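You operate a simulated robot arm through the tools that you are given. There is no shell and no other tool. Be economical: measure what you need, move in short steps, check, and stop when the job is done.

You run a simulated two-armed robot. Do the job below in one go: nothing can be reset, and whatever is moved stays where it is left.

TASK
Wipe up the spill on the island top with the blue cloth there and put it back.

The check looks at the end state, three seconds after you hand in, the way a careful person would. Anything else that was tipped, shoved, dropped, spilled or broken makes it a failure. Flat cloth is picked up by pressing the open fingertips on it (5 to 10 N) and closing them slowly along it; thin cloth reads only 2 to 8 mm in the jaws.

THE ROBOT
Two 7-joint arms with two-finger parallel grippers on one trunk, on a base that drives. Base frame: it is fixed to the floor where the robot stands at the start and does not move with it; the origin is under the middle of the robot, x ahead of it, y to its left, z up; the surface under the hand at the start is at about z = 0.91. Readings come in m, rad, newtons and seconds.
The left shoulder is at the start at [0.039, 0.101, 1.161], the right one opposite. With the tool pointing down near the work surface each hand reaches from about 0.24 to 0.52 m from the robot's upright axis, wherever it stands, measured 20 degrees to its own side. Payload 2.4 kg a hand.
Tool frame (each hand has its own): the origin (TCP) lies between the finger pads and is the grasp point; the fingertips stand 0.024 m ahead of it; z points along the fingers, y is the line along which they close. Largest opening 0.068 m; finger width 0.017, thickness 0.01; the body of the gripper, 0.04 by 0.07 m, starts 0.041 m behind the TCP.
Orientation is that of the tool frame in the base frame, as a unit quaternion [x, y, z, w]. With the fingers straight down and closing along the base's y, the tool's x points along the base's -x, its y along +y and its z along -z.

THE INTERFACE
- The arms move only by the tool apply_moves. It takes "left_steps", "right_steps" or both (then of equal length, played together; a hand with none holds still); each is a list of rows, each an object (a shift or turn left out is 0, a gripper value left out holds the last) with "travel": the shift along the tool's x, y, z in mm, a list of three; "angular": the turn, a rotation vector about the tool's x, y, z in rad, a list of three; "hand": the gripper command, from -1 (fully open) to 1 (shut), values between in proportion. In form: [{"travel": [tx, ty, tz], "angular": [wx, wy, wz], "hand": hand}, ...]. A call has 1 to 10 rows; each row shifts and turns the commanded pose from where the row before left it, along the tool's axes as they then stand. Each row takes 0.2 s and may step no farther than 0.05 m and 0.15 rad from the row before; otherwise, or with a gripper value out of range, the whole call is refused. Where a pose cannot be reached the arm comes as near as it can. A force on the tool above 40 N (or 10 N above the force at the start of the call, whichever is more), or a blocked arm, ends the call early, and 0.2 s more pass. Each finger travels about 0.072 m/s and halts on what it meets, pressing with about 28 N; the grip force reading is that of the motor and also rises with nothing between the fingers. The clock runs only during rows and for 0.2 s after the last one: add rows that do not move to give the fingers time. The reply holds the time, the measured pose of the TCP, the force on the tool along the base axes, the opening and the grip force, in the units named above and with some noise, with the torque about the TCP (base axes, N m) and any sound that the robot's microphone picked up, and new pictures: "show" is both (left out), scene, wrist or none (wrist: the cameras of the hands that moved).
- Cameras (640 x 400 px; columns grow to the right, rows downward): "scene" is now at [0.1207, 0.0318, 1.3369]; the picture's right is [0.33, -0.95, 0.00], its down [-0.41, -0.14, -0.90] and it looks along [0.85, 0.29, -0.43] (base axes); focal length 214 px, centre (320, 200). "left" rides on the left gripper at [0.084, -0.011, -0.075] in its tool frame; the picture's right is [0.13, 0.99, 0.00], its down [-0.60, 0.08, -0.79] and it looks along [-0.79, 0.10, 0.61] (tool axes); focal length 251 px, centre (320, 200). "right" rides on the right gripper at [0.084, 0.011, -0.075] in its tool frame; the picture's right is [-0.13, 0.99, 0.00], its down [-0.60, -0.08, -0.79] and it looks along [-0.79, -0.10, 0.61] (tool axes); focal length 251 px, centre (320, 200).
- raise_lower(by): slides the trunk up (or, below 0, down) by that many m; the arms and the scene camera ride with it, the base frame stays. It gives what a move gives, with no picture.
- drive_base(legs): drives the robot by 1 to 6 legs, each [ahead, left, turn to the left] in m, m and rad, along the robot's own axes; the way and the turn of a leg run together, so that a leg with both is an arc; at most 1.5 m and 3.142 rad a leg. The arms and the cameras ride along, it lands a little off, and it stops where it bumps. It gives what a move gives, and a new picture of the scene camera.
- head_to(pan, tilt): turns the head with the scene camera to pan (to the left, within 1.501 rad either way) and tilt (down, from -0.506 to 1.204), counted from straight ahead of the robot. It gives what a move gives, and a new picture of the scene camera.
- locate(camera, pixels): for up to 12 pixels [column, row] of the newest picture of that camera ("zoom" is the newest enlarged one), the place [x, y, z] in the base frame of the surface seen there, good to about 0.003 m. No time passes.
- close_up(camera, box): a new picture of the part [left, top, right, bottom] of that camera's present view, enlarged. No time passes.
- hand_in(): hands the job in; it is judged then, once.

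Keep the steps short. Do not move on a guess: measure, check each grasp and each placing, and mend mistakes. In all there are 80 turns and 260 pictures (those below and enlarged ones count). Leave the grippers open and the arms clear of the work at the hand-in unless told otherwise, and finish with a single line.

The tools are called after "Request:" as a command line: name --argument value ..., lists and objects as JSON in quotes. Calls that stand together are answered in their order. apply_moves: Moves the arms, as the interface text tells. Its arguments: {"type":"object","properties":{"left_steps":{"type":"array","items":{"type":"object","properties":{"travel":{"type":"array","items":{"type":"number"}},"angular":{"type":"array","items":{"type":"number"}},"hand":{"type":"number"}}}},"right_steps":{"type":"array","items":{"type":"object","properties":{"travel":{"type":"array","items":{"type":"number"}},"angular":{"type":"array","items":{"type":"number"}},"hand":{"type":"number"}}}},"show":{"type":"string","enum":["both","scene","wrist","none"]}},"required":[]} The other tools are called the same way: raise_lower (by) slides the trunk up or down; drive_base (legs) drives the base; head_to (pan, tilt) turns the head that bears the scene camera; locate (camera, pixels) gives the place of the surface under pixels of a picture; close_up (camera, box) takes an enlarged picture of a part of a camera's view; hand_in () hands the job in.

At the start:

```text
clock: 0.0
left_ee_pos: [0.3427, 0.3214, 1.2624]
left_ee_rot: [0.0, 1.0, 0.0, 0.0]
left_wrist_force: [-0.2, -0.5, -0.3]
left_wrist_torque: [0.01, 0.0, 0.02]
left_grip_width: 0.0682
left_gripper_force: 0.0
right_ee_pos: [0.3657, 0.0217, 1.1864]
right_ee_rot: [-0.001, 1.0, 0.0, 0.0]
right_wrist_force: [0.2, 0.4, 0.0]
right_wrist_torque: [0.0, 0.0, -0.02]
right_grip_width: 0.0681
right_gripper_force: 0.0
trunk travel left (down, up): [-0.375, 0.475]
robot x, y, heading: [0.0008, -0.0025, 0.004]
head pan, tilt: [0.332, 0.442]
```

scene: 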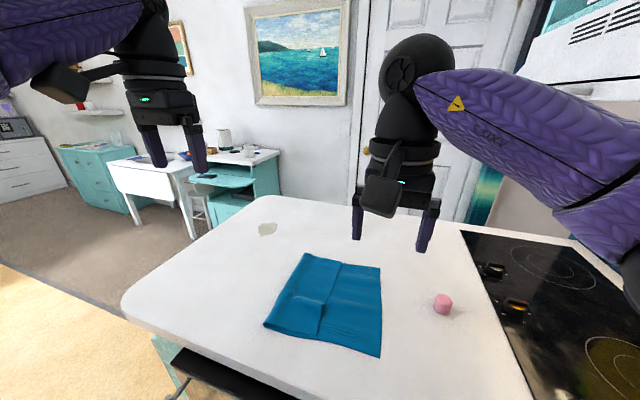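
right: 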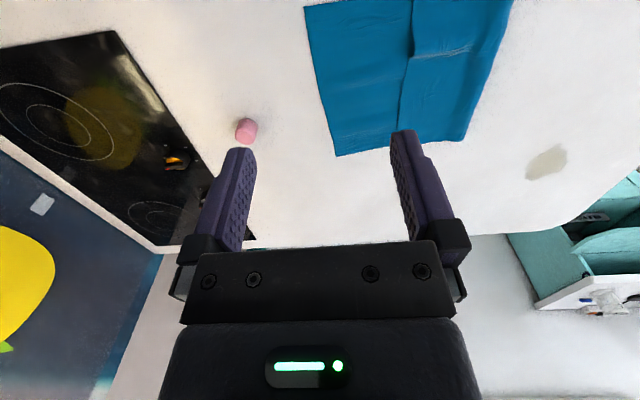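
left: 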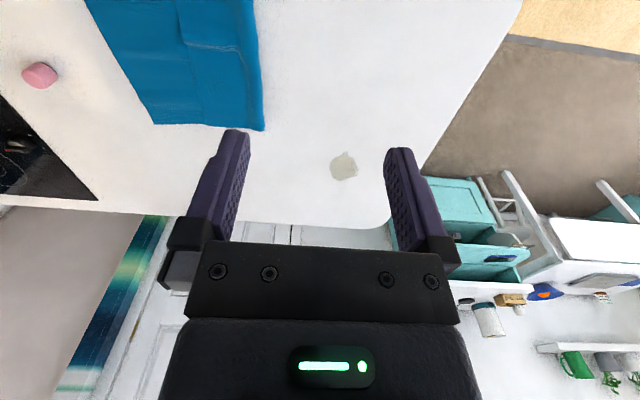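

I see the blue cloth (scene about 264–381, 253–357), a greyish spill at (267,229) and a pink object at (443,303). I'll measure these first.

Request:
locate --camera "scene" --pixels '[[303, 253], [381, 266], [381, 357], [264, 325], [267, 229], [258, 229], [277, 228], [267, 235], [443, 303], [343, 263], [325, 310], [122, 305]]'

Request:
close_up --camera "scene" --box '[220, 200, 420, 370]'

```text
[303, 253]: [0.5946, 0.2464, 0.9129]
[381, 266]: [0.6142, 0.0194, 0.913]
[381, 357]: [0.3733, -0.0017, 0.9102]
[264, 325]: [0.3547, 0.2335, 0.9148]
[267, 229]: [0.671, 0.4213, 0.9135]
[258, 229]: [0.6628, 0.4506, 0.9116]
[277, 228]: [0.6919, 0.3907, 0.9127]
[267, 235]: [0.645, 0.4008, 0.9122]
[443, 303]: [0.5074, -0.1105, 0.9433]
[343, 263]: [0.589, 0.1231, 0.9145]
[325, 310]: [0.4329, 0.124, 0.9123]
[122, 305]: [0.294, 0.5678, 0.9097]
```

```text
2.35 times, centred on (320, 285) of scene
```

zoom: 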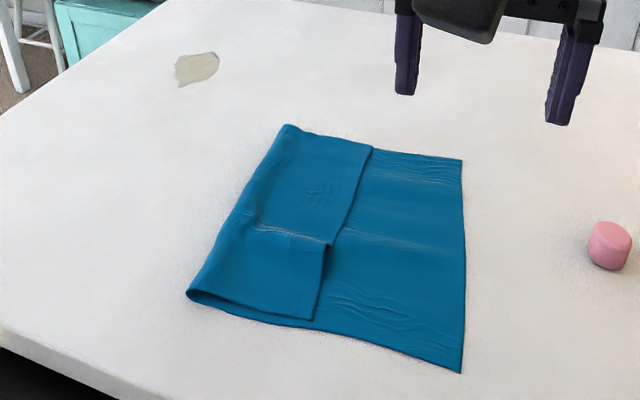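

The cloth spans x 0.36–0.61, y 0–0.245 with a folded flap on its left half, and the spill is near (0.667, 0.418). The spill is out of reach from here, so I'll look at the island's left side to see where I can drive.

Request:
head_to --pan 0.9 --tilt 0.75

```text
clock: 1.0
left_ee_pos: [0.3435, 0.3207, 1.2621]
left_ee_rot: [-0.001, 1.0, 0.0, 0.0]
left_wrist_force: [0.4, 0.5, -0.5]
left_wrist_torque: [-0.02, 0.0, 0.06]
left_grip_width: 0.068
left_gripper_force: 0.1
right_ee_pos: [0.3658, 0.0213, 1.1862]
right_ee_rot: [0.0, 1.0, 0.0, -0.001]
right_wrist_force: [0.4, 0.6, 0.1]
right_wrist_torque: [0.0, -0.01, 0.01]
right_grip_width: 0.0681
right_gripper_force: 0.1
trunk travel left (down, up): [-0.375, 0.475]
robot x, y, heading: [0.0021, 0.0011, 0.0]
head pan, tilt: [0.901, 0.75]
```

scene: 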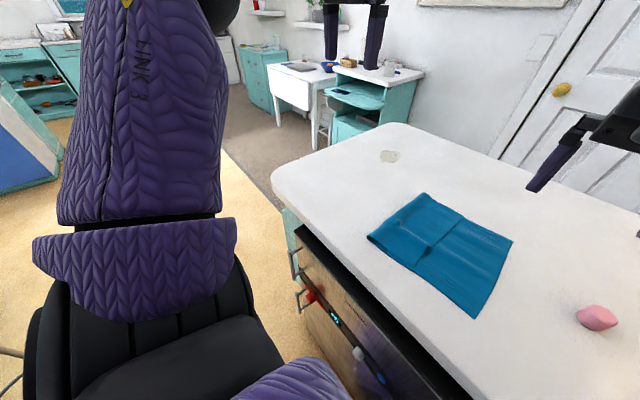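

Request:
locate --camera "scene" --pixels '[[272, 180], [330, 149], [405, 124], [420, 130], [500, 162], [255, 195], [265, 150], [310, 150], [293, 265], [400, 345], [240, 240], [338, 140]]'

```text
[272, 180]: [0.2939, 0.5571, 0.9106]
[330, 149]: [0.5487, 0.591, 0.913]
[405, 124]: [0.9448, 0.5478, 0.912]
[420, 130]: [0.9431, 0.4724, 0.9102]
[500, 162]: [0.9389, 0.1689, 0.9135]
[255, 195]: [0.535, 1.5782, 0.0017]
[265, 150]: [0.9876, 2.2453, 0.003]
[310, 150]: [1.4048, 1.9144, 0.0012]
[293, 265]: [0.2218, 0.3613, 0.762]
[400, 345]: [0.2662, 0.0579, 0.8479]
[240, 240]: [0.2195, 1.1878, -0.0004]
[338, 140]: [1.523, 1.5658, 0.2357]
```

There is open floor left of the island, whose top spans x 0.28–0.945 up to y≈0.59. The plan is to grasp the fold edge of the cloth from here, drive round to the left side, wipe, return and lay it back. First I'll shift 0.1 m left so the fold edge is within comfortable reach.

Request:
drive_base --legs '[[0, 0.11, 0]]'

Request:
head_to --pan 0.2 --tilt 0.7

```text
clock: 2.2
left_ee_pos: [0.3426, 0.4318, 1.264]
left_ee_rot: [-0.002, 1.0, 0.0, 0.0]
left_wrist_force: [-0.3, 0.9, 0.3]
left_wrist_torque: [-0.02, 0.02, -0.03]
left_grip_width: 0.0682
left_gripper_force: 0.1
right_ee_pos: [0.3661, 0.1316, 1.1859]
right_ee_rot: [-0.001, 1.0, 0.0, 0.0]
right_wrist_force: [0.1, 0.6, -0.3]
right_wrist_torque: [-0.01, 0.0, -0.01]
right_grip_width: 0.0679
right_gripper_force: 0.0
trunk travel left (down, up): [-0.375, 0.475]
robot x, y, heading: [-0.0012, 0.1062, 0.0]
head pan, tilt: [0.901, 0.75]
```

scene: 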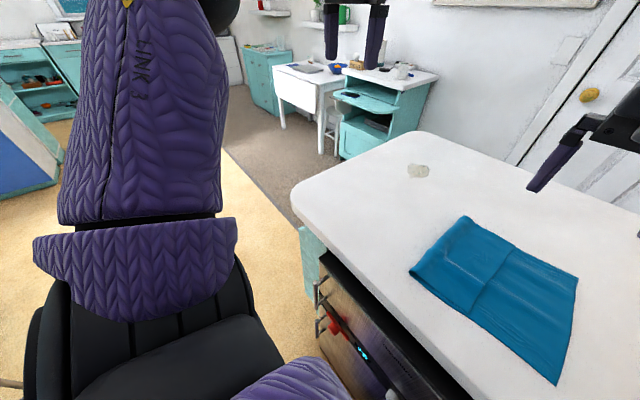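

```text
clock: 3.2
left_ee_pos: [0.3427, 0.4303, 1.2629]
left_ee_rot: [-0.002, 1.0, 0.0, 0.0]
left_wrist_force: [-0.3, 0.2, 0.2]
left_wrist_torque: [0.0, -0.02, -0.02]
left_grip_width: 0.0681
left_gripper_force: 0.1
right_ee_pos: [0.3666, 0.1306, 1.1866]
right_ee_rot: [-0.001, 1.0, 0.0, 0.001]
right_wrist_force: [0.5, -0.3, -0.8]
right_wrist_torque: [0.01, 0.0, 0.0]
right_grip_width: 0.0678
right_gripper_force: 0.2
trunk travel left (down, up): [-0.375, 0.475]
robot x, y, heading: [-0.0006, 0.1101, 0.004]
head pan, tilt: [0.201, 0.7]
```

scene: 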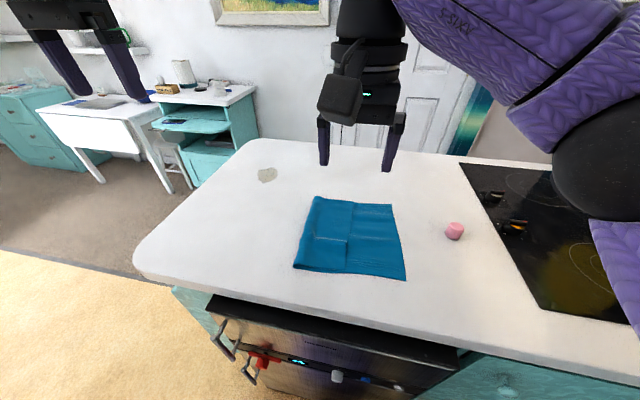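

Now I'll move the right hand aside and bring the left hand above the fold edge, at about (0.46, 0.235, 1.06).

Request:
apply_moves --left_steps '[{"travel": [0, 0, 0]}, {"travel": [0, 0, 0]}, {"travel": [-16.7, -27.9, 28.6]}, {"travel": [-16.7, -27.9, 28.6]}, {"travel": [-16.7, -27.9, 28.6]}, {"travel": [-16.7, -27.9, 28.6]}, {"travel": [-16.7, -27.9, 28.6]}, {"travel": [-16.7, -27.9, 28.6]}, {"travel": [-16.7, -27.9, 28.6]}, {"travel": [0, 0, 0]}]' --right_steps '[{"travel": [15, -45, 0]}, {"travel": [15, -45, 0]}, {"travel": [15, -45, 0]}, {"travel": [0, -30, 0]}, {"travel": [0, 0, 0]}, {"travel": [0, 0, 0]}, {"travel": [0, 0, 0]}, {"travel": [0, 0, 0]}, {"travel": [0, 0, 0]}, {"travel": [0, 0, 0]}]'

```text
clock: 5.4
left_ee_pos: [0.4272, 0.2582, 1.0613]
left_ee_rot: [-0.002, 1.0, -0.001, 0.0]
left_wrist_force: [-0.3, 0.3, 0.2]
left_wrist_torque: [-0.02, -0.01, -0.02]
left_grip_width: 0.0683
left_gripper_force: 0.1
left hand out of reach, approached as far as the arm can: row 8, 9
right_ee_pos: [0.3204, -0.033, 1.1866]
right_ee_rot: [-0.001, 1.0, 0.0, 0.0]
right_wrist_force: [0.3, -0.4, -0.3]
right_wrist_torque: [-0.01, 0.0, -0.05]
right_grip_width: 0.068
right_gripper_force: 0.1
trunk travel left (down, up): [-0.375, 0.475]
robot x, y, heading: [0.0007, 0.108, -0.0]
head pan, tilt: [0.201, 0.7]
```

scene: 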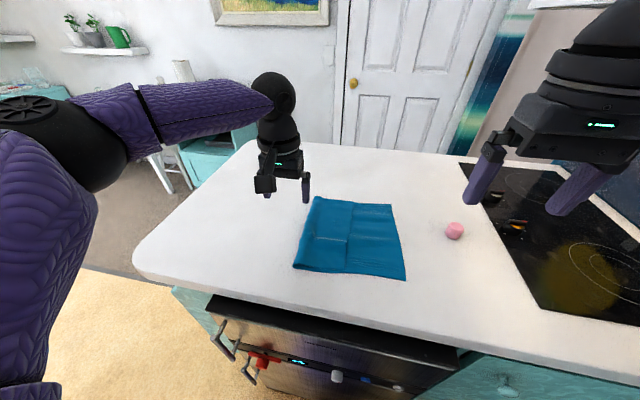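
right: 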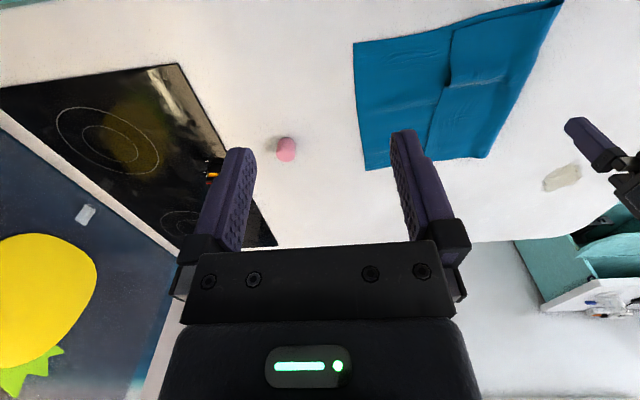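
left: 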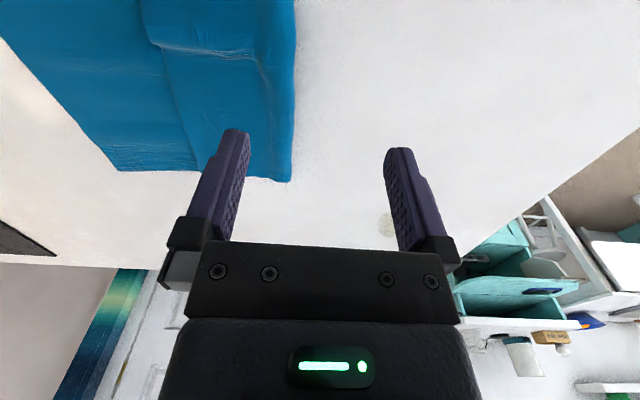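

The hand was stopped by reach at z=1.06. Lower down it should reach farther, so I'll descend to about 0.98 and then move toward the target.

Request:
apply_moves --left_steps '[{"travel": [0, 0, 40]}, {"travel": [0, 0, 40]}, {"travel": [-15, -12, 0]}, {"travel": [-15, -12, 0]}, {"travel": [0, 0, 0]}]'

```text
clock: 6.6
left_ee_pos: [0.4177, 0.2617, 0.9906]
left_ee_rot: [-0.002, 1.0, 0.0, 0.001]
left_wrist_force: [0.3, 0.9, 0.1]
left_wrist_torque: [-0.02, 0.0, 0.0]
left_grip_width: 0.0681
left_gripper_force: 0.0
left hand out of reach, approached as far as the arm can: row 1, 2, 3, 4
right_ee_pos: [0.32, -0.0341, 1.1861]
right_ee_rot: [-0.001, 1.0, 0.0, 0.0]
right_wrist_force: [-0.1, 0.0, -0.1]
right_wrist_torque: [-0.01, 0.01, 0.01]
right_grip_width: 0.0678
right_gripper_force: 0.0
trunk travel left (down, up): [-0.375, 0.475]
robot x, y, heading: [-0.0023, 0.1106, -0.004]
head pan, tilt: [0.201, 0.7]
```

scene: 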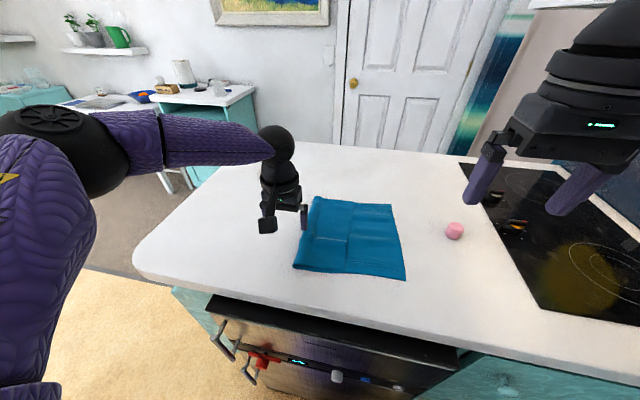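
left: 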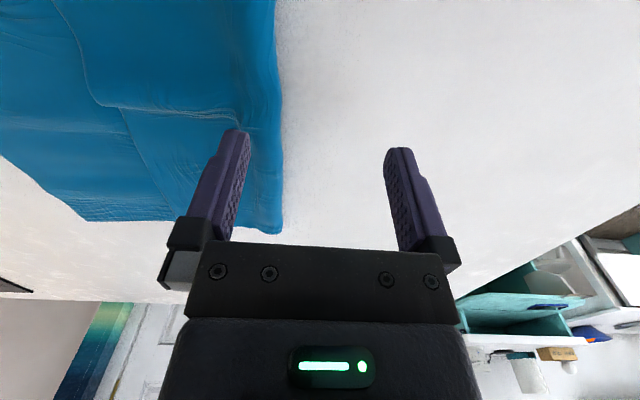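

The arm reaches only about 0.45 m here. I'll check how much gap there is between the base and the island front before driving closer.

Request:
head_to --pan 0.3 --tilt 1.2

```text
clock: 7.6
left_ee_pos: [0.4171, 0.2606, 0.9906]
left_ee_rot: [-0.002, 1.0, 0.0, 0.0]
left_wrist_force: [0.0, -0.1, 0.0]
left_wrist_torque: [0.02, 0.0, 0.0]
left_grip_width: 0.0681
left_gripper_force: 0.2
right_ee_pos: [0.3199, -0.0333, 1.1863]
right_ee_rot: [-0.001, 1.0, 0.0, 0.0]
right_wrist_force: [-0.4, 0.5, 1.0]
right_wrist_torque: [0.02, 0.01, 0.04]
right_grip_width: 0.068
right_gripper_force: 0.0
trunk travel left (down, up): [-0.375, 0.475]
robot x, y, heading: [-0.0028, 0.1106, 0.008]
head pan, tilt: [0.3, 1.201]
```

scene: 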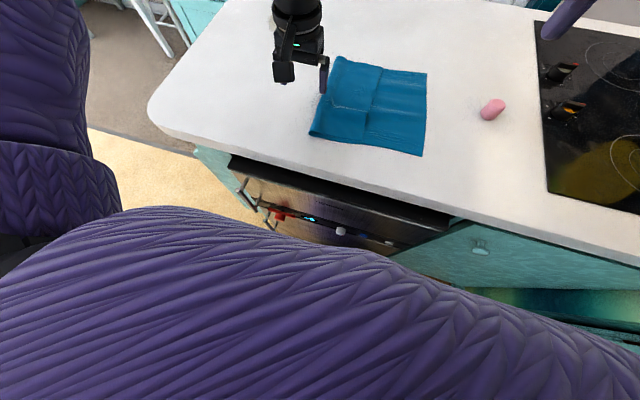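

Request:
locate --camera "scene" --pixels '[[270, 240], [350, 250], [180, 212], [320, 300], [320, 380], [270, 222], [240, 195], [388, 248], [110, 200]]'

```text
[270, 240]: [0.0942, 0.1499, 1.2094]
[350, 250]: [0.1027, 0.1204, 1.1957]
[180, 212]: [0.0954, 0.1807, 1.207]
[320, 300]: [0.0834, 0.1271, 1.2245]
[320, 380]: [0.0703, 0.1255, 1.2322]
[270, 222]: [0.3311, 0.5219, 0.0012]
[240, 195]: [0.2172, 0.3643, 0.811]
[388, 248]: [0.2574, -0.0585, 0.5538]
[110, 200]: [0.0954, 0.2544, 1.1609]
```

I can't see the base front, so I won't drive closer. Grasping at x≈0.41 on the fold edge is fine. I'll shift to y≈0.232 with the fingers straddling the edge and descend to just above the table.

Request:
apply_moves --left_steps '[{"travel": [10, -15, 0]}, {"travel": [0, -14, 10]}, {"travel": [0, 0, 20]}, {"travel": [0, 0, 10]}, {"travel": [0, 0, 0]}]'

```text
clock: 8.8
left_ee_pos: [0.3911, 0.248, 0.9582]
left_ee_rot: [-0.002, 1.0, 0.0, 0.001]
left_wrist_force: [0.7, 0.6, -0.1]
left_wrist_torque: [-0.01, 0.03, 0.0]
left_grip_width: 0.068
left_gripper_force: 0.0
left hand out of reach, approached as far as the arm can: row 2, 3, 4
right_ee_pos: [0.3206, -0.0336, 1.186]
right_ee_rot: [-0.001, 1.0, 0.0, -0.001]
right_wrist_force: [0.4, 1.0, 0.1]
right_wrist_torque: [-0.01, 0.0, -0.01]
right_grip_width: 0.068
right_gripper_force: 0.1
trunk travel left (down, up): [-0.375, 0.475]
robot x, y, heading: [-0.0027, 0.1096, 0.006]
head pan, tilt: [0.3, 1.201]
```

scene: 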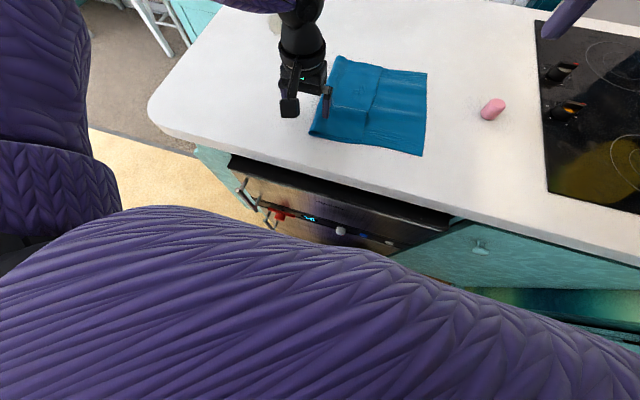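
left: 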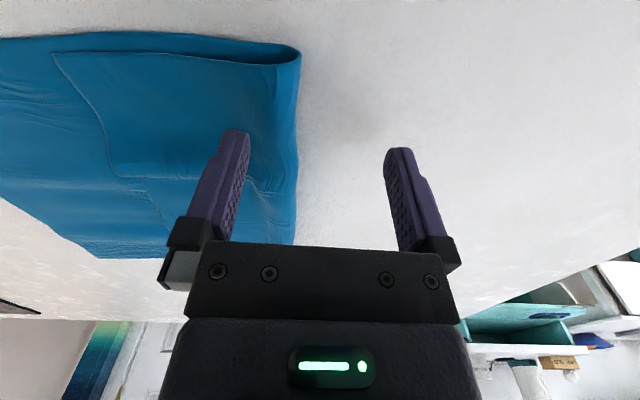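

Reach shrinks as the hand goes down, because the shoulder is too high. I'll lift the hand and then lower the trunk by 0.12 m.

Request:
apply_moves --left_steps '[{"travel": [0, 5, -40]}, {"travel": [0, 5, -40]}, {"travel": [0, 0, -40]}, {"travel": [0, 0, -20]}]' --show "none"

Request:
raise_lower --by -0.12

Request:
head_to --pan 0.3 --tilt 0.85

```text
clock: 9.8
left_ee_pos: [0.3905, 0.2577, 1.0998]
left_ee_rot: [-0.001, 1.0, 0.0, -0.001]
left_wrist_force: [-0.2, -0.5, 0.4]
left_wrist_torque: [-0.01, -0.01, -0.02]
left_grip_width: 0.0681
left_gripper_force: 0.1
right_ee_pos: [0.3205, -0.033, 1.1856]
right_ee_rot: [-0.001, 1.0, 0.0, 0.0]
right_wrist_force: [-0.8, 0.2, 0.6]
right_wrist_torque: [-0.02, -0.03, 0.01]
right_grip_width: 0.0679
right_gripper_force: 0.0
trunk travel left (down, up): [-0.375, 0.475]
robot x, y, heading: [0.0002, 0.1083, 0.0]
head pan, tilt: [0.3, 1.201]
```

```text
clock: 11.3
left_ee_pos: [0.3912, 0.2584, 0.9783]
left_ee_rot: [-0.002, 1.0, 0.0, 0.0]
left_wrist_force: [0.7, -0.1, -1.3]
left_wrist_torque: [0.03, 0.01, 0.01]
left_grip_width: 0.068
left_gripper_force: 0.1
right_ee_pos: [0.3204, -0.0332, 1.0672]
right_ee_rot: [-0.001, 1.0, 0.0, 0.0]
right_wrist_force: [-0.2, 0.1, 0.7]
right_wrist_torque: [0.01, -0.03, -0.03]
right_grip_width: 0.0681
right_gripper_force: 0.0
trunk travel left (down, up): [-0.255, 0.594]
robot x, y, heading: [0.0, 0.1082, -0.001]
head pan, tilt: [0.3, 1.201]
```

```text
clock: 12.1
left_ee_pos: [0.3905, 0.2581, 0.9777]
left_ee_rot: [-0.002, 1.0, 0.0, 0.0]
left_wrist_force: [0.3, -0.5, -0.7]
left_wrist_torque: [-0.02, 0.05, 0.01]
left_grip_width: 0.0682
left_gripper_force: 0.0
right_ee_pos: [0.3206, -0.0336, 1.0668]
right_ee_rot: [-0.001, 1.0, 0.0, 0.0]
right_wrist_force: [-0.9, 0.1, 0.6]
right_wrist_torque: [0.0, 0.0, 0.02]
right_grip_width: 0.0678
right_gripper_force: 0.1
trunk travel left (down, up): [-0.255, 0.594]
robot x, y, heading: [-0.002, 0.1085, 0.004]
head pan, tilt: [0.3, 0.85]
```

scene: 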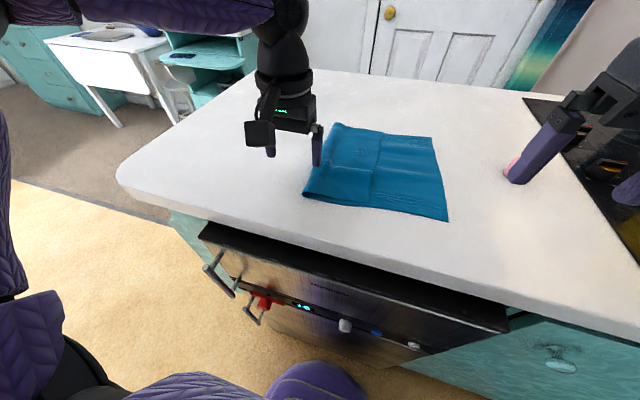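

Now I'll move the left hand forward to x≈0.46 and y≈0.232 and lower it slightly.

Request:
apply_moves --left_steps '[{"travel": [-25, -9, 0]}, {"travel": [-25, -9, 0]}, {"travel": [-20, -8, 0]}, {"travel": [0, 0, 20]}, {"travel": [0, 0, 10]}, {"travel": [0, 0, 0]}]'

```text
clock: 13.5
left_ee_pos: [0.4354, 0.2472, 0.9395]
left_ee_rot: [-0.002, 1.0, 0.0, 0.0]
left_wrist_force: [-0.4, 0.9, -0.3]
left_wrist_torque: [-0.01, 0.03, 0.0]
left_grip_width: 0.068
left_gripper_force: 0.0
left hand out of reach, approached as far as the arm can: row 2, 3
right_ee_pos: [0.3209, -0.034, 1.0658]
right_ee_rot: [-0.001, 1.0, 0.001, 0.0]
right_wrist_force: [-0.1, 0.1, 0.3]
right_wrist_torque: [0.01, 0.0, 0.0]
right_grip_width: 0.068
right_gripper_force: 0.0
trunk travel left (down, up): [-0.255, 0.594]
robot x, y, heading: [-0.0014, 0.1112, -0.003]
head pan, tilt: [0.3, 0.85]
```

scene: 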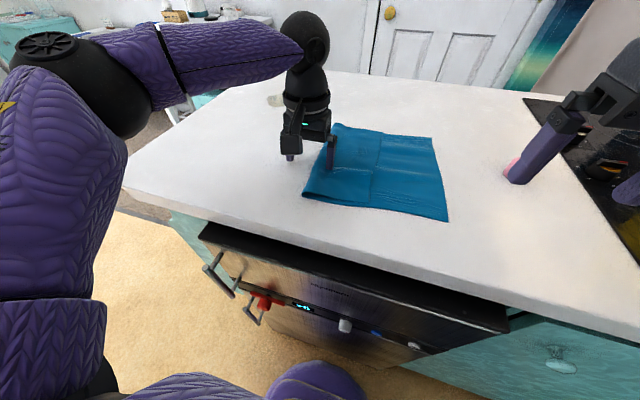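
left: 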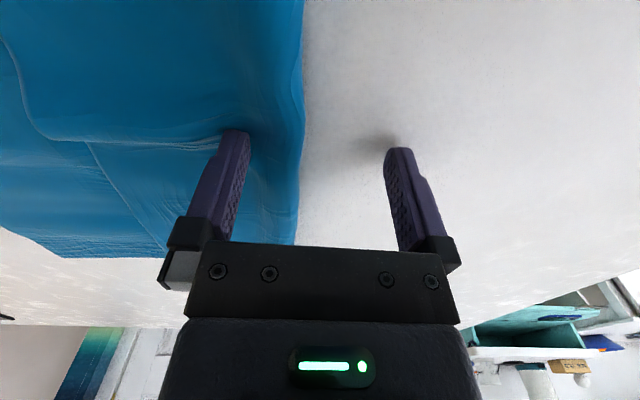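

I'm at z=0.9395, nearly touching. I'll shift 12 mm further onto the cloth and then press down in small steps.

Request:
apply_moves --left_steps '[{"travel": [6, -12, 0]}, {"travel": [0, 0, 3]}, {"travel": [0, 0, 3]}, {"travel": [0, 0, 0]}]' --show "wrist"

```text
clock: 14.5
left_ee_pos: [0.4286, 0.2346, 0.935]
left_ee_rot: [-0.002, 1.0, -0.001, 0.002]
left_wrist_force: [6.1, 0.7, 29.7]
left_wrist_torque: [-1.16, -0.15, 0.23]
left_grip_width: 0.0671
left_gripper_force: 0.0
right_ee_pos: [0.3193, -0.0334, 1.0667]
right_ee_rot: [-0.001, 1.0, 0.0, 0.0]
right_wrist_force: [0.4, 0.0, -0.9]
right_wrist_torque: [-0.02, -0.01, -0.04]
right_grip_width: 0.0678
right_gripper_force: 0.0
trunk travel left (down, up): [-0.255, 0.594]
robot x, y, heading: [0.0031, 0.1127, -0.002]
head pan, tilt: [0.3, 0.85]
```

left: 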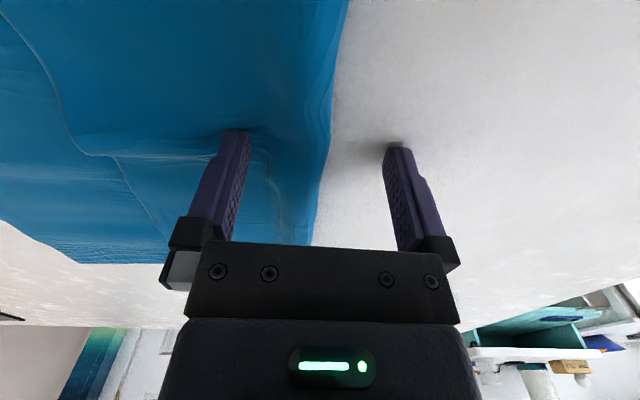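

The force is 30 N, which is too much, and it is all on the inner finger. I'll back off 1.7 mm and then close slowly.

Request:
apply_moves --left_steps '[{"travel": [0, 0, -1.7]}, {"hand": -0.8}, {"hand": -0.6}, {"hand": -0.4}]' --show "wrist"

```text
clock: 15.5
left_ee_pos: [0.4274, 0.2336, 0.9352]
left_ee_rot: [-0.001, 1.0, 0.0, 0.001]
left_wrist_force: [0.6, -4.4, 24.9]
left_wrist_torque: [-0.91, 0.03, -0.05]
left_grip_width: 0.0519
left_gripper_force: 3.4
right_ee_pos: [0.3201, -0.0345, 1.066]
right_ee_rot: [-0.001, 1.0, 0.001, 0.001]
right_wrist_force: [-1.4, -0.5, 1.1]
right_wrist_torque: [-0.02, -0.02, -0.01]
right_grip_width: 0.068
right_gripper_force: 0.0
trunk travel left (down, up): [-0.255, 0.594]
robot x, y, heading: [-0.0008, 0.1071, 0.005]
head pan, tilt: [0.3, 0.85]
```

left: 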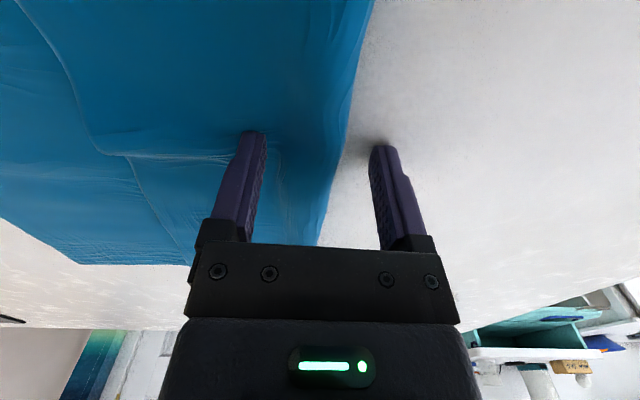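

The force is still 25 N, but the inner finger is dragging the cloth along as wanted. I'll ease up a little more and keep closing.

Request:
apply_moves --left_steps '[{"travel": [0, 0, -1.2], "hand": -0.3}, {"hand": -0.1}, {"hand": 0.1}, {"hand": 0.3}, {"hand": 0.5}]' --show "wrist"

```text
clock: 16.7
left_ee_pos: [0.4294, 0.2356, 0.9362]
left_ee_rot: [-0.002, 1.0, 0.002, 0.0]
left_wrist_force: [-0.2, 1.4, 5.1]
left_wrist_torque: [-0.02, -0.03, -0.01]
left_grip_width: 0.016
left_gripper_force: 0.1
right_ee_pos: [0.3208, -0.0341, 1.0659]
right_ee_rot: [-0.001, 1.0, -0.001, 0.0]
right_wrist_force: [0.1, -0.1, -0.1]
right_wrist_torque: [0.01, 0.04, 0.04]
right_grip_width: 0.068
right_gripper_force: 0.0
trunk travel left (down, up): [-0.255, 0.594]
robot x, y, heading: [-0.0032, 0.1057, 0.001]
head pan, tilt: [0.3, 0.85]
```

left: 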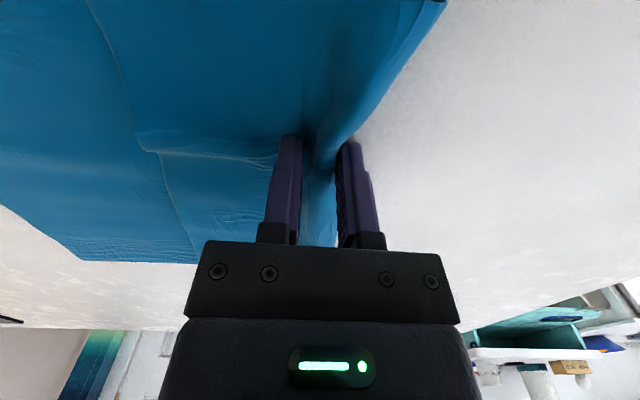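

The cloth ridge is now between the fingers. I'll close fully, wait, and lift slightly.

Request:
apply_moves --left_steps '[{"hand": 0.7}, {"hand": 0.9}, {"hand": 1}, {"hand": 1}, {"travel": [0, 0, -15]}, {"travel": [0, 0, -15]}, {"travel": [0, 0, 0]}]'

```text
clock: 18.3
left_ee_pos: [0.4275, 0.235, 0.9659]
left_ee_rot: [-0.002, 1.0, 0.001, 0.001]
left_wrist_force: [-0.1, 0.0, 0.2]
left_wrist_torque: [-0.01, -0.02, -0.01]
left_grip_width: 0.0029
left_gripper_force: 26.7
left hand out of reach, approached as far as the arm can: row 6
right_ee_pos: [0.3216, -0.0334, 1.0671]
right_ee_rot: [-0.001, 1.0, 0.0, 0.0]
right_wrist_force: [0.0, -0.5, 0.0]
right_wrist_torque: [0.0, -0.02, 0.0]
right_grip_width: 0.0683
right_gripper_force: 0.0
trunk travel left (down, up): [-0.255, 0.594]
robot x, y, heading: [0.0004, 0.1041, 0.002]
head pan, tilt: [0.3, 0.85]
```

scene: 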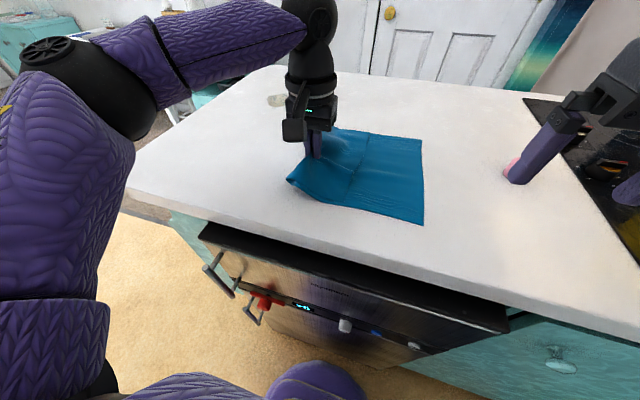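
left: 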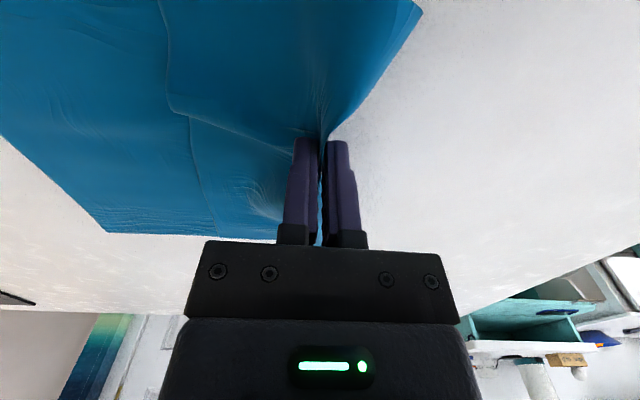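

The grip holds: 2.9 mm between the jaws and the cloth lifting with the fingers. I'll raise the hand and pull it in slightly, then raise the trunk so the cloth hangs clear for driving.

Request:
apply_moves --left_steps '[{"travel": [8, 0, -30]}, {"travel": [8, 0, -30]}, {"travel": [8, 0, -30]}, {"travel": [8, 0, -30]}, {"travel": [8, 0, -30]}, {"travel": [0, 0, 0]}]' --show "none"

Request:
raise_lower --by 0.22

Request:
head_to --pan 0.6 --tilt 0.6

```text
clock: 19.7
left_ee_pos: [0.3749, 0.254, 1.1096]
left_ee_rot: [-0.002, 1.0, -0.001, 0.001]
left_wrist_force: [-0.4, 0.0, 0.2]
left_wrist_torque: [-0.01, 0.0, 0.0]
left_grip_width: 0.0029
left_gripper_force: 27.2
left hand out of reach, approached as far as the arm can: row 2, 3, 4, 5
right_ee_pos: [0.3218, -0.0331, 1.067]
right_ee_rot: [-0.001, 1.0, -0.001, 0.0]
right_wrist_force: [-0.7, 0.3, 0.5]
right_wrist_torque: [0.0, 0.02, 0.03]
right_grip_width: 0.0681
right_gripper_force: 0.0
trunk travel left (down, up): [-0.255, 0.594]
robot x, y, heading: [-0.0049, 0.1078, 0.003]
head pan, tilt: [0.3, 0.85]
```

```text
clock: 22.0
left_ee_pos: [0.3418, 0.2546, 1.3607]
left_ee_rot: [-0.002, 0.999, 0.0, 0.049]
left_wrist_force: [-0.5, -0.2, -0.5]
left_wrist_torque: [0.0, 0.03, 0.02]
left_grip_width: 0.0026
left_gripper_force: 27.1
right_ee_pos: [0.3213, -0.033, 1.2874]
right_ee_rot: [0.0, 1.0, 0.0, 0.0]
right_wrist_force: [0.4, -0.4, 0.7]
right_wrist_torque: [0.03, 0.01, 0.0]
right_grip_width: 0.0679
right_gripper_force: 0.0
trunk travel left (down, up): [-0.475, 0.375]
robot x, y, heading: [-0.003, 0.1079, 0.004]
head pan, tilt: [0.3, 0.85]
```

```text
clock: 22.8
left_ee_pos: [0.3426, 0.2553, 1.3605]
left_ee_rot: [-0.002, 0.999, -0.001, 0.051]
left_wrist_force: [-0.1, 0.4, -1.6]
left_wrist_torque: [0.03, 0.0, -0.02]
left_grip_width: 0.0029
left_gripper_force: 26.9
right_ee_pos: [0.3216, -0.0342, 1.287]
right_ee_rot: [-0.001, 1.0, -0.001, -0.001]
right_wrist_force: [0.1, -0.3, -0.5]
right_wrist_torque: [0.0, 0.03, 0.05]
right_grip_width: 0.0679
right_gripper_force: 0.1
trunk travel left (down, up): [-0.475, 0.375]
robot x, y, heading: [-0.0008, 0.1071, 0.002]
head pan, tilt: [0.6, 0.6]
```

scene: 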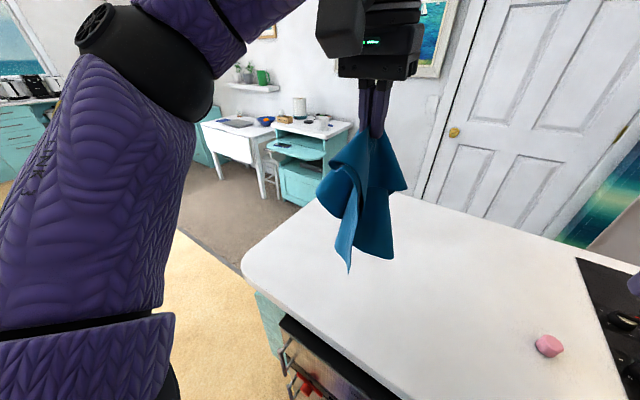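

The cloth hangs clear with its lowest point about 0.2 m above the top. I'll drive left past the island and turn to face its left side.

Request:
drive_base --legs '[[0, 1.0, 0], [0, 0, -1.571]]'

```text
clock: 31.8
left_ee_pos: [0.1466, 0.7656, 1.3604]
left_ee_rot: [0.702, 0.71, -0.035, 0.036]
left_wrist_force: [0.2, 0.0, 0.2]
left_wrist_torque: [0.0, 0.0, -0.02]
left_grip_width: 0.0029
left_gripper_force: 26.2
right_ee_pos: [-0.1427, 0.7826, 1.2865]
right_ee_rot: [0.704, 0.71, 0.0, 0.0]
right_wrist_force: [0.2, 0.1, 0.2]
right_wrist_torque: [0.01, -0.02, -0.02]
right_grip_width: 0.0682
right_gripper_force: 0.1
trunk travel left (down, up): [-0.475, 0.375]
robot x, y, heading: [-0.0013, 1.1061, -1.563]
head pan, tilt: [0.6, 0.6]
```

scene: 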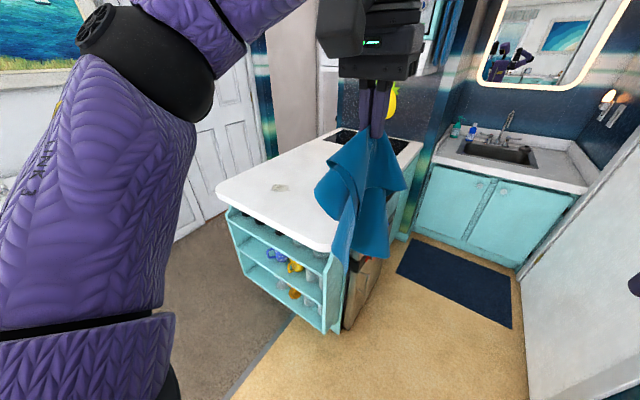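

Next I'll slide to my left (+x) by 0.5 m, still well away from the shelves on the island's end.

Request:
drive_base --legs '[[0, 0.5, 0]]'

Request:
head_to --pan 0.3 --tilt 0.95

```text
clock: 34.8
left_ee_pos: [0.6496, 0.769, 1.3614]
left_ee_rot: [0.702, 0.71, -0.037, 0.035]
left_wrist_force: [0.5, 0.1, 0.1]
left_wrist_torque: [0.02, 0.0, 0.03]
left_grip_width: 0.0027
left_gripper_force: 27.1
right_ee_pos: [0.3596, 0.7876, 1.2875]
right_ee_rot: [0.704, 0.71, 0.001, 0.001]
right_wrist_force: [-0.8, -0.6, 0.7]
right_wrist_torque: [-0.01, -0.03, 0.01]
right_grip_width: 0.0679
right_gripper_force: 0.0
trunk travel left (down, up): [-0.475, 0.375]
robot x, y, heading: [0.501, 1.1118, -1.565]
head pan, tilt: [0.6, 0.6]
```

scene: 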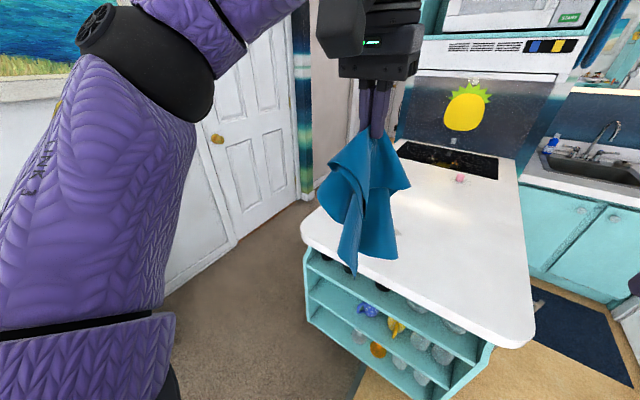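

```text
clock: 35.6
left_ee_pos: [0.6482, 0.7696, 1.3609]
left_ee_rot: [0.702, 0.71, -0.035, 0.036]
left_wrist_force: [0.3, -0.8, -0.3]
left_wrist_torque: [0.02, 0.01, 0.03]
left_grip_width: 0.0027
left_gripper_force: 26.4
right_ee_pos: [0.3591, 0.7874, 1.287]
right_ee_rot: [0.704, 0.71, 0.0, -0.001]
right_wrist_force: [-0.1, 0.4, -0.3]
right_wrist_torque: [0.0, 0.02, -0.01]
right_grip_width: 0.068
right_gripper_force: 0.0
trunk travel left (down, up): [-0.475, 0.375]
robot x, y, heading: [0.4996, 1.1119, -1.562]
head pan, tilt: [0.3, 0.949]
```

scene: 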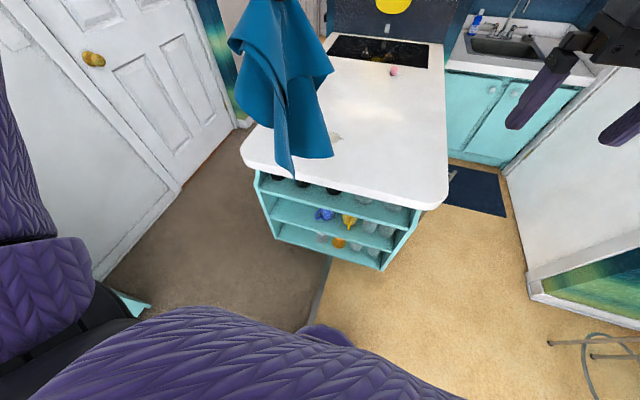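

The island end is at y≈0.59. At the start my axis stood 0.22 m from the handles without contact, so I can drive ahead 0.28 m to y≈0.83.

Request:
drive_base --legs '[[0.27, 0.0, 0]]'

Request:
head_to --pan 0.3 --tilt 0.85

```text
clock: 37.5
left_ee_pos: [0.6515, 0.4975, 1.3619]
left_ee_rot: [0.703, 0.71, -0.034, 0.035]
left_wrist_force: [0.1, 0.4, 0.1]
left_wrist_torque: [0.0, -0.01, 0.04]
left_grip_width: 0.0029
left_gripper_force: 26.4
right_ee_pos: [0.3622, 0.5156, 1.2874]
right_ee_rot: [0.704, 0.71, 0.0, 0.0]
right_wrist_force: [0.2, -1.7, 0.9]
right_wrist_torque: [0.02, -0.04, -0.01]
right_grip_width: 0.0679
right_gripper_force: 0.0
trunk travel left (down, up): [-0.475, 0.375]
robot x, y, heading: [0.5011, 0.8393, -1.556]
head pan, tilt: [0.3, 0.949]
```

scene: 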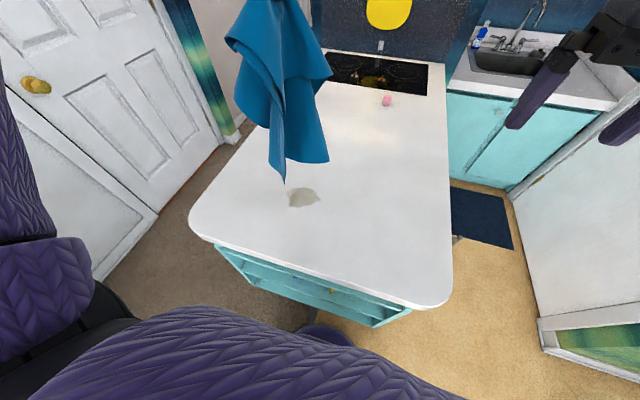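

```text
clock: 38.2
left_ee_pos: [0.6515, 0.4998, 1.3603]
left_ee_rot: [0.703, 0.709, -0.036, 0.036]
left_wrist_force: [0.1, 0.8, -1.0]
left_wrist_torque: [-0.03, 0.0, 0.06]
left_grip_width: 0.0029
left_gripper_force: 26.7
right_ee_pos: [0.3633, 0.517, 1.2865]
right_ee_rot: [0.704, 0.71, -0.001, 0.0]
right_wrist_force: [-0.8, -0.4, -0.3]
right_wrist_torque: [-0.01, 0.02, 0.01]
right_grip_width: 0.0682
right_gripper_force: 0.1
trunk travel left (down, up): [-0.475, 0.375]
robot x, y, heading: [0.5023, 0.8382, -1.558]
head pan, tilt: [0.3, 0.85]
```

scene: 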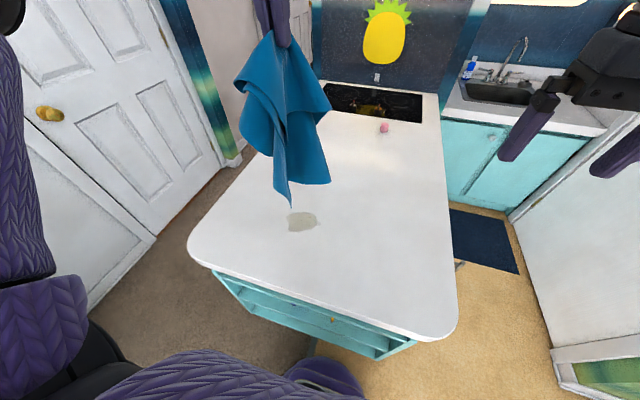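

Request:
locate --camera "scene" --pixels '[[303, 221], [290, 215], [290, 230], [317, 221], [303, 212], [303, 231], [310, 330]]'

```text
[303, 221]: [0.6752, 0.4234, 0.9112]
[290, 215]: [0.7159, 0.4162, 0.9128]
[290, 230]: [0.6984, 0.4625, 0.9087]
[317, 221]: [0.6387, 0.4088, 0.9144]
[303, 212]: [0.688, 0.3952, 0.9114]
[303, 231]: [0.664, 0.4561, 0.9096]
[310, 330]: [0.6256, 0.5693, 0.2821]
```

The spill spans about x 0.64–0.716, y 0.395–0.46, with its centre near (0.675, 0.426). I'll lower the trunk 0.22 m, straighten the slight tool tilt and move over the spill.

Request:
raise_lower --by -0.22

Request:
apply_moves --left_steps '[{"travel": [-20, 8, 0], "angular": [0, 0.1, 0]}, {"travel": [-25, 8, 0]}, {"travel": [-25, 8, 0]}, {"travel": [0, 0, 0]}]'

```text
clock: 40.5
left_ee_pos: [0.6509, 0.4996, 1.1408]
left_ee_rot: [0.703, 0.71, -0.036, 0.035]
left_wrist_force: [-0.3, 0.4, -0.4]
left_wrist_torque: [0.03, -0.01, 0.06]
left_grip_width: 0.0029
left_gripper_force: 26.5
right_ee_pos: [0.3622, 0.5165, 1.067]
right_ee_rot: [0.704, 0.71, 0.0, 0.0]
right_wrist_force: [0.2, -0.8, 0.2]
right_wrist_torque: [0.01, 0.0, -0.02]
right_grip_width: 0.068
right_gripper_force: 0.0
trunk travel left (down, up): [-0.255, 0.594]
robot x, y, heading: [0.5038, 0.8415, -1.56]
head pan, tilt: [0.3, 0.85]
```

```text
clock: 41.5
left_ee_pos: [0.6893, 0.453, 1.1221]
left_ee_rot: [0.704, 0.71, -0.001, 0.001]
left_wrist_force: [0.0, 0.3, -0.7]
left_wrist_torque: [0.01, -0.01, 0.03]
left_grip_width: 0.0027
left_gripper_force: 26.6
left hand out of reach, approached as far as the arm can: row 1, 2, 3
right_ee_pos: [0.3618, 0.5179, 1.0666]
right_ee_rot: [0.703, 0.711, 0.001, 0.0]
right_wrist_force: [-0.4, 0.2, -0.2]
right_wrist_torque: [0.0, 0.02, 0.01]
right_grip_width: 0.0681
right_gripper_force: 0.1
trunk travel left (down, up): [-0.255, 0.594]
robot x, y, heading: [0.4998, 0.8382, -1.561]
head pan, tilt: [0.3, 0.85]
```

scene: 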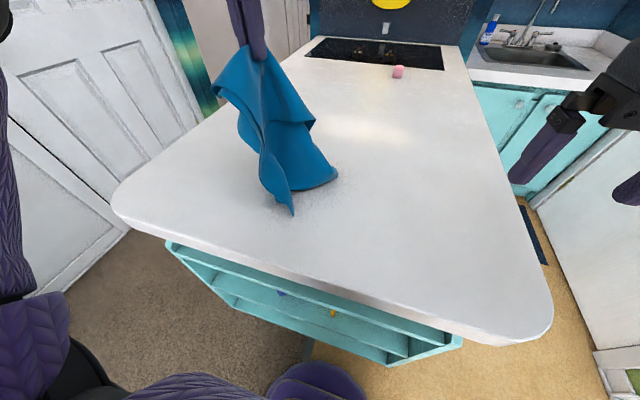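
left: 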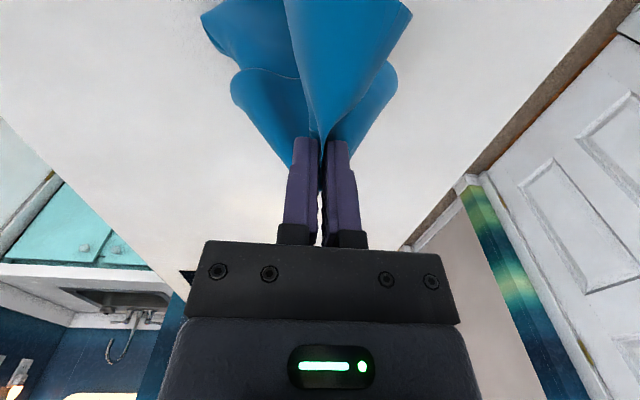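

The cloth bottom is touching over the spill. I'll descend in steps to about z=0.98 while easing toward y≈0.43.

Request:
apply_moves --left_steps '[{"travel": [0, 0, 35]}, {"travel": [-5, -2, 35]}, {"travel": [-8, -3, 35]}, {"travel": [-8, -3, 25]}, {"travel": [0, 0, 0]}]'

```text
clock: 42.7
left_ee_pos: [0.681, 0.4316, 0.9909]
left_ee_rot: [0.703, 0.711, 0.0, -0.001]
left_wrist_force: [-0.7, -0.5, 0.0]
left_wrist_torque: [-0.01, -0.01, 0.07]
left_grip_width: 0.0026
left_gripper_force: 26.7
right_ee_pos: [0.3634, 0.5163, 1.0662]
right_ee_rot: [0.704, 0.71, 0.0, 0.0]
right_wrist_force: [0.1, 0.8, -0.1]
right_wrist_torque: [0.0, 0.01, -0.03]
right_grip_width: 0.0679
right_gripper_force: 0.0
trunk travel left (down, up): [-0.255, 0.594]
robot x, y, heading: [0.505, 0.8398, -1.56]
head pan, tilt: [0.3, 0.85]
```

scene: 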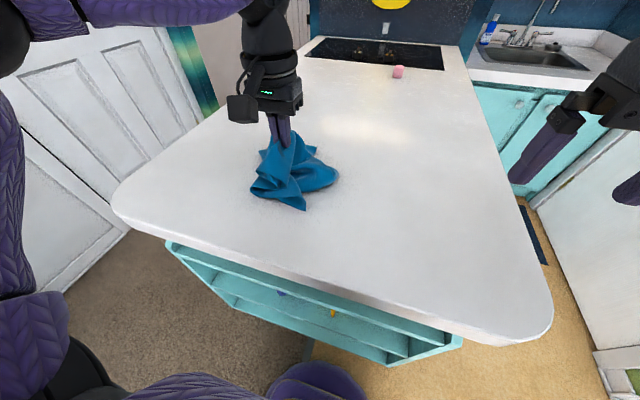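
left: 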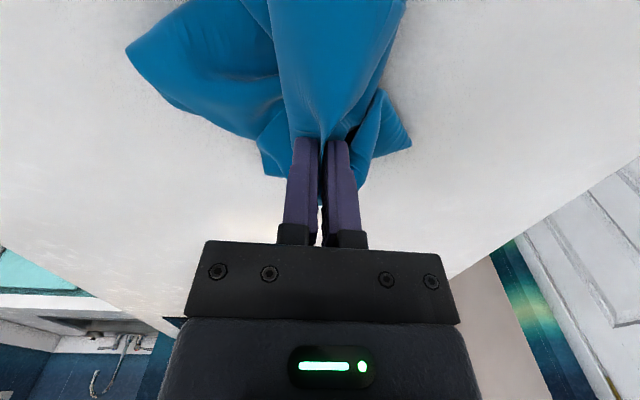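

The cloth is bunched right over the spill. I'll descend further until light contact.

Request:
apply_moves --left_steps '[{"travel": [0, 0, 15]}, {"travel": [0, 0, 15]}, {"travel": [0, 0, 8]}, {"travel": [0, 0, 4]}, {"travel": [0, 0, 0]}]' --show "none"

```text
clock: 43.9
left_ee_pos: [0.6805, 0.4309, 0.95]
left_ee_rot: [0.704, 0.711, 0.0, 0.0]
left_wrist_force: [-0.6, -0.6, 0.8]
left_wrist_torque: [0.01, 0.03, 0.04]
left_grip_width: 0.0029
left_gripper_force: 27.1
right_ee_pos: [0.3627, 0.5163, 1.0676]
right_ee_rot: [0.704, 0.71, 0.0, -0.001]
right_wrist_force: [-0.1, -0.4, 0.2]
right_wrist_torque: [-0.02, 0.01, 0.01]
right_grip_width: 0.068
right_gripper_force: 0.0
trunk travel left (down, up): [-0.255, 0.594]
robot x, y, heading: [0.5024, 0.8417, -1.562]
head pan, tilt: [0.3, 0.85]
```

Request:
apply_moves --left_steps '[{"travel": [0, 0, 5]}, {"travel": [0, 0, 3]}, {"travel": [0, 0, 2]}, {"travel": [0, 0, 0]}]' --show "none"

```text
clock: 44.9
left_ee_pos: [0.681, 0.4313, 0.9404]
left_ee_rot: [0.703, 0.711, -0.002, 0.001]
left_wrist_force: [2.2, -3.7, 20.0]
left_wrist_torque: [-0.03, -0.07, 0.01]
left_grip_width: 0.003
left_gripper_force: 26.9
right_ee_pos: [0.3619, 0.5176, 1.0674]
right_ee_rot: [0.704, 0.711, 0.0, 0.0]
right_wrist_force: [0.9, -0.4, -0.2]
right_wrist_torque: [0.03, 0.05, -0.05]
right_grip_width: 0.0679
right_gripper_force: 0.1
trunk travel left (down, up): [-0.255, 0.594]
robot x, y, heading: [0.5055, 0.839, -1.555]
head pan, tilt: [0.3, 0.85]
```

Contact is at 20 N. I'll ease off 1 mm and make the first wiping strokes, a raster over the spill.

Request:
apply_moves --left_steps '[{"travel": [15, -23, -1]}, {"travel": [15, -23, 0]}, {"travel": [0, 22, 0]}, {"travel": [0, 22, 0]}, {"travel": [0, 22, 0]}, {"travel": [0, 22, 0]}, {"travel": [-20, 0, 0]}, {"travel": [0, -22, 0]}, {"travel": [0, -22, 0]}, {"travel": [0, -22, 0]}]'

```text
clock: 47.1
left_ee_pos: [0.6569, 0.4412, 0.941]
left_ee_rot: [0.703, 0.711, 0.0, 0.0]
left_wrist_force: [2.7, 0.2, 5.5]
left_wrist_torque: [0.01, -0.09, -0.01]
left_grip_width: 0.0031
left_gripper_force: 27.0
right_ee_pos: [0.3624, 0.5177, 1.0674]
right_ee_rot: [0.704, 0.711, 0.0, 0.0]
right_wrist_force: [0.9, -0.5, 0.3]
right_wrist_torque: [0.01, -0.01, 0.01]
right_grip_width: 0.0681
right_gripper_force: 0.1
trunk travel left (down, up): [-0.255, 0.594]
robot x, y, heading: [0.5021, 0.8434, -1.555]
head pan, tilt: [0.3, 0.85]
```

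scene: 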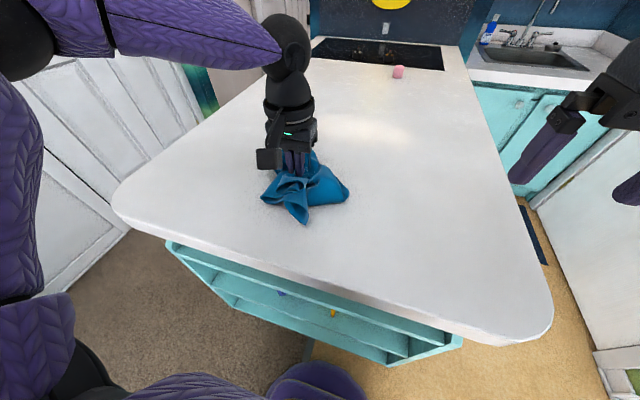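
left: 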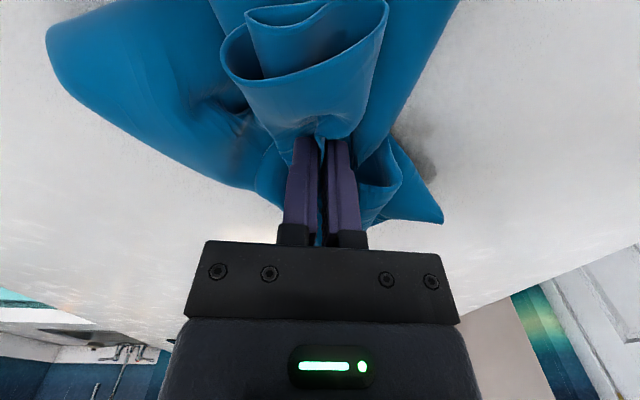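

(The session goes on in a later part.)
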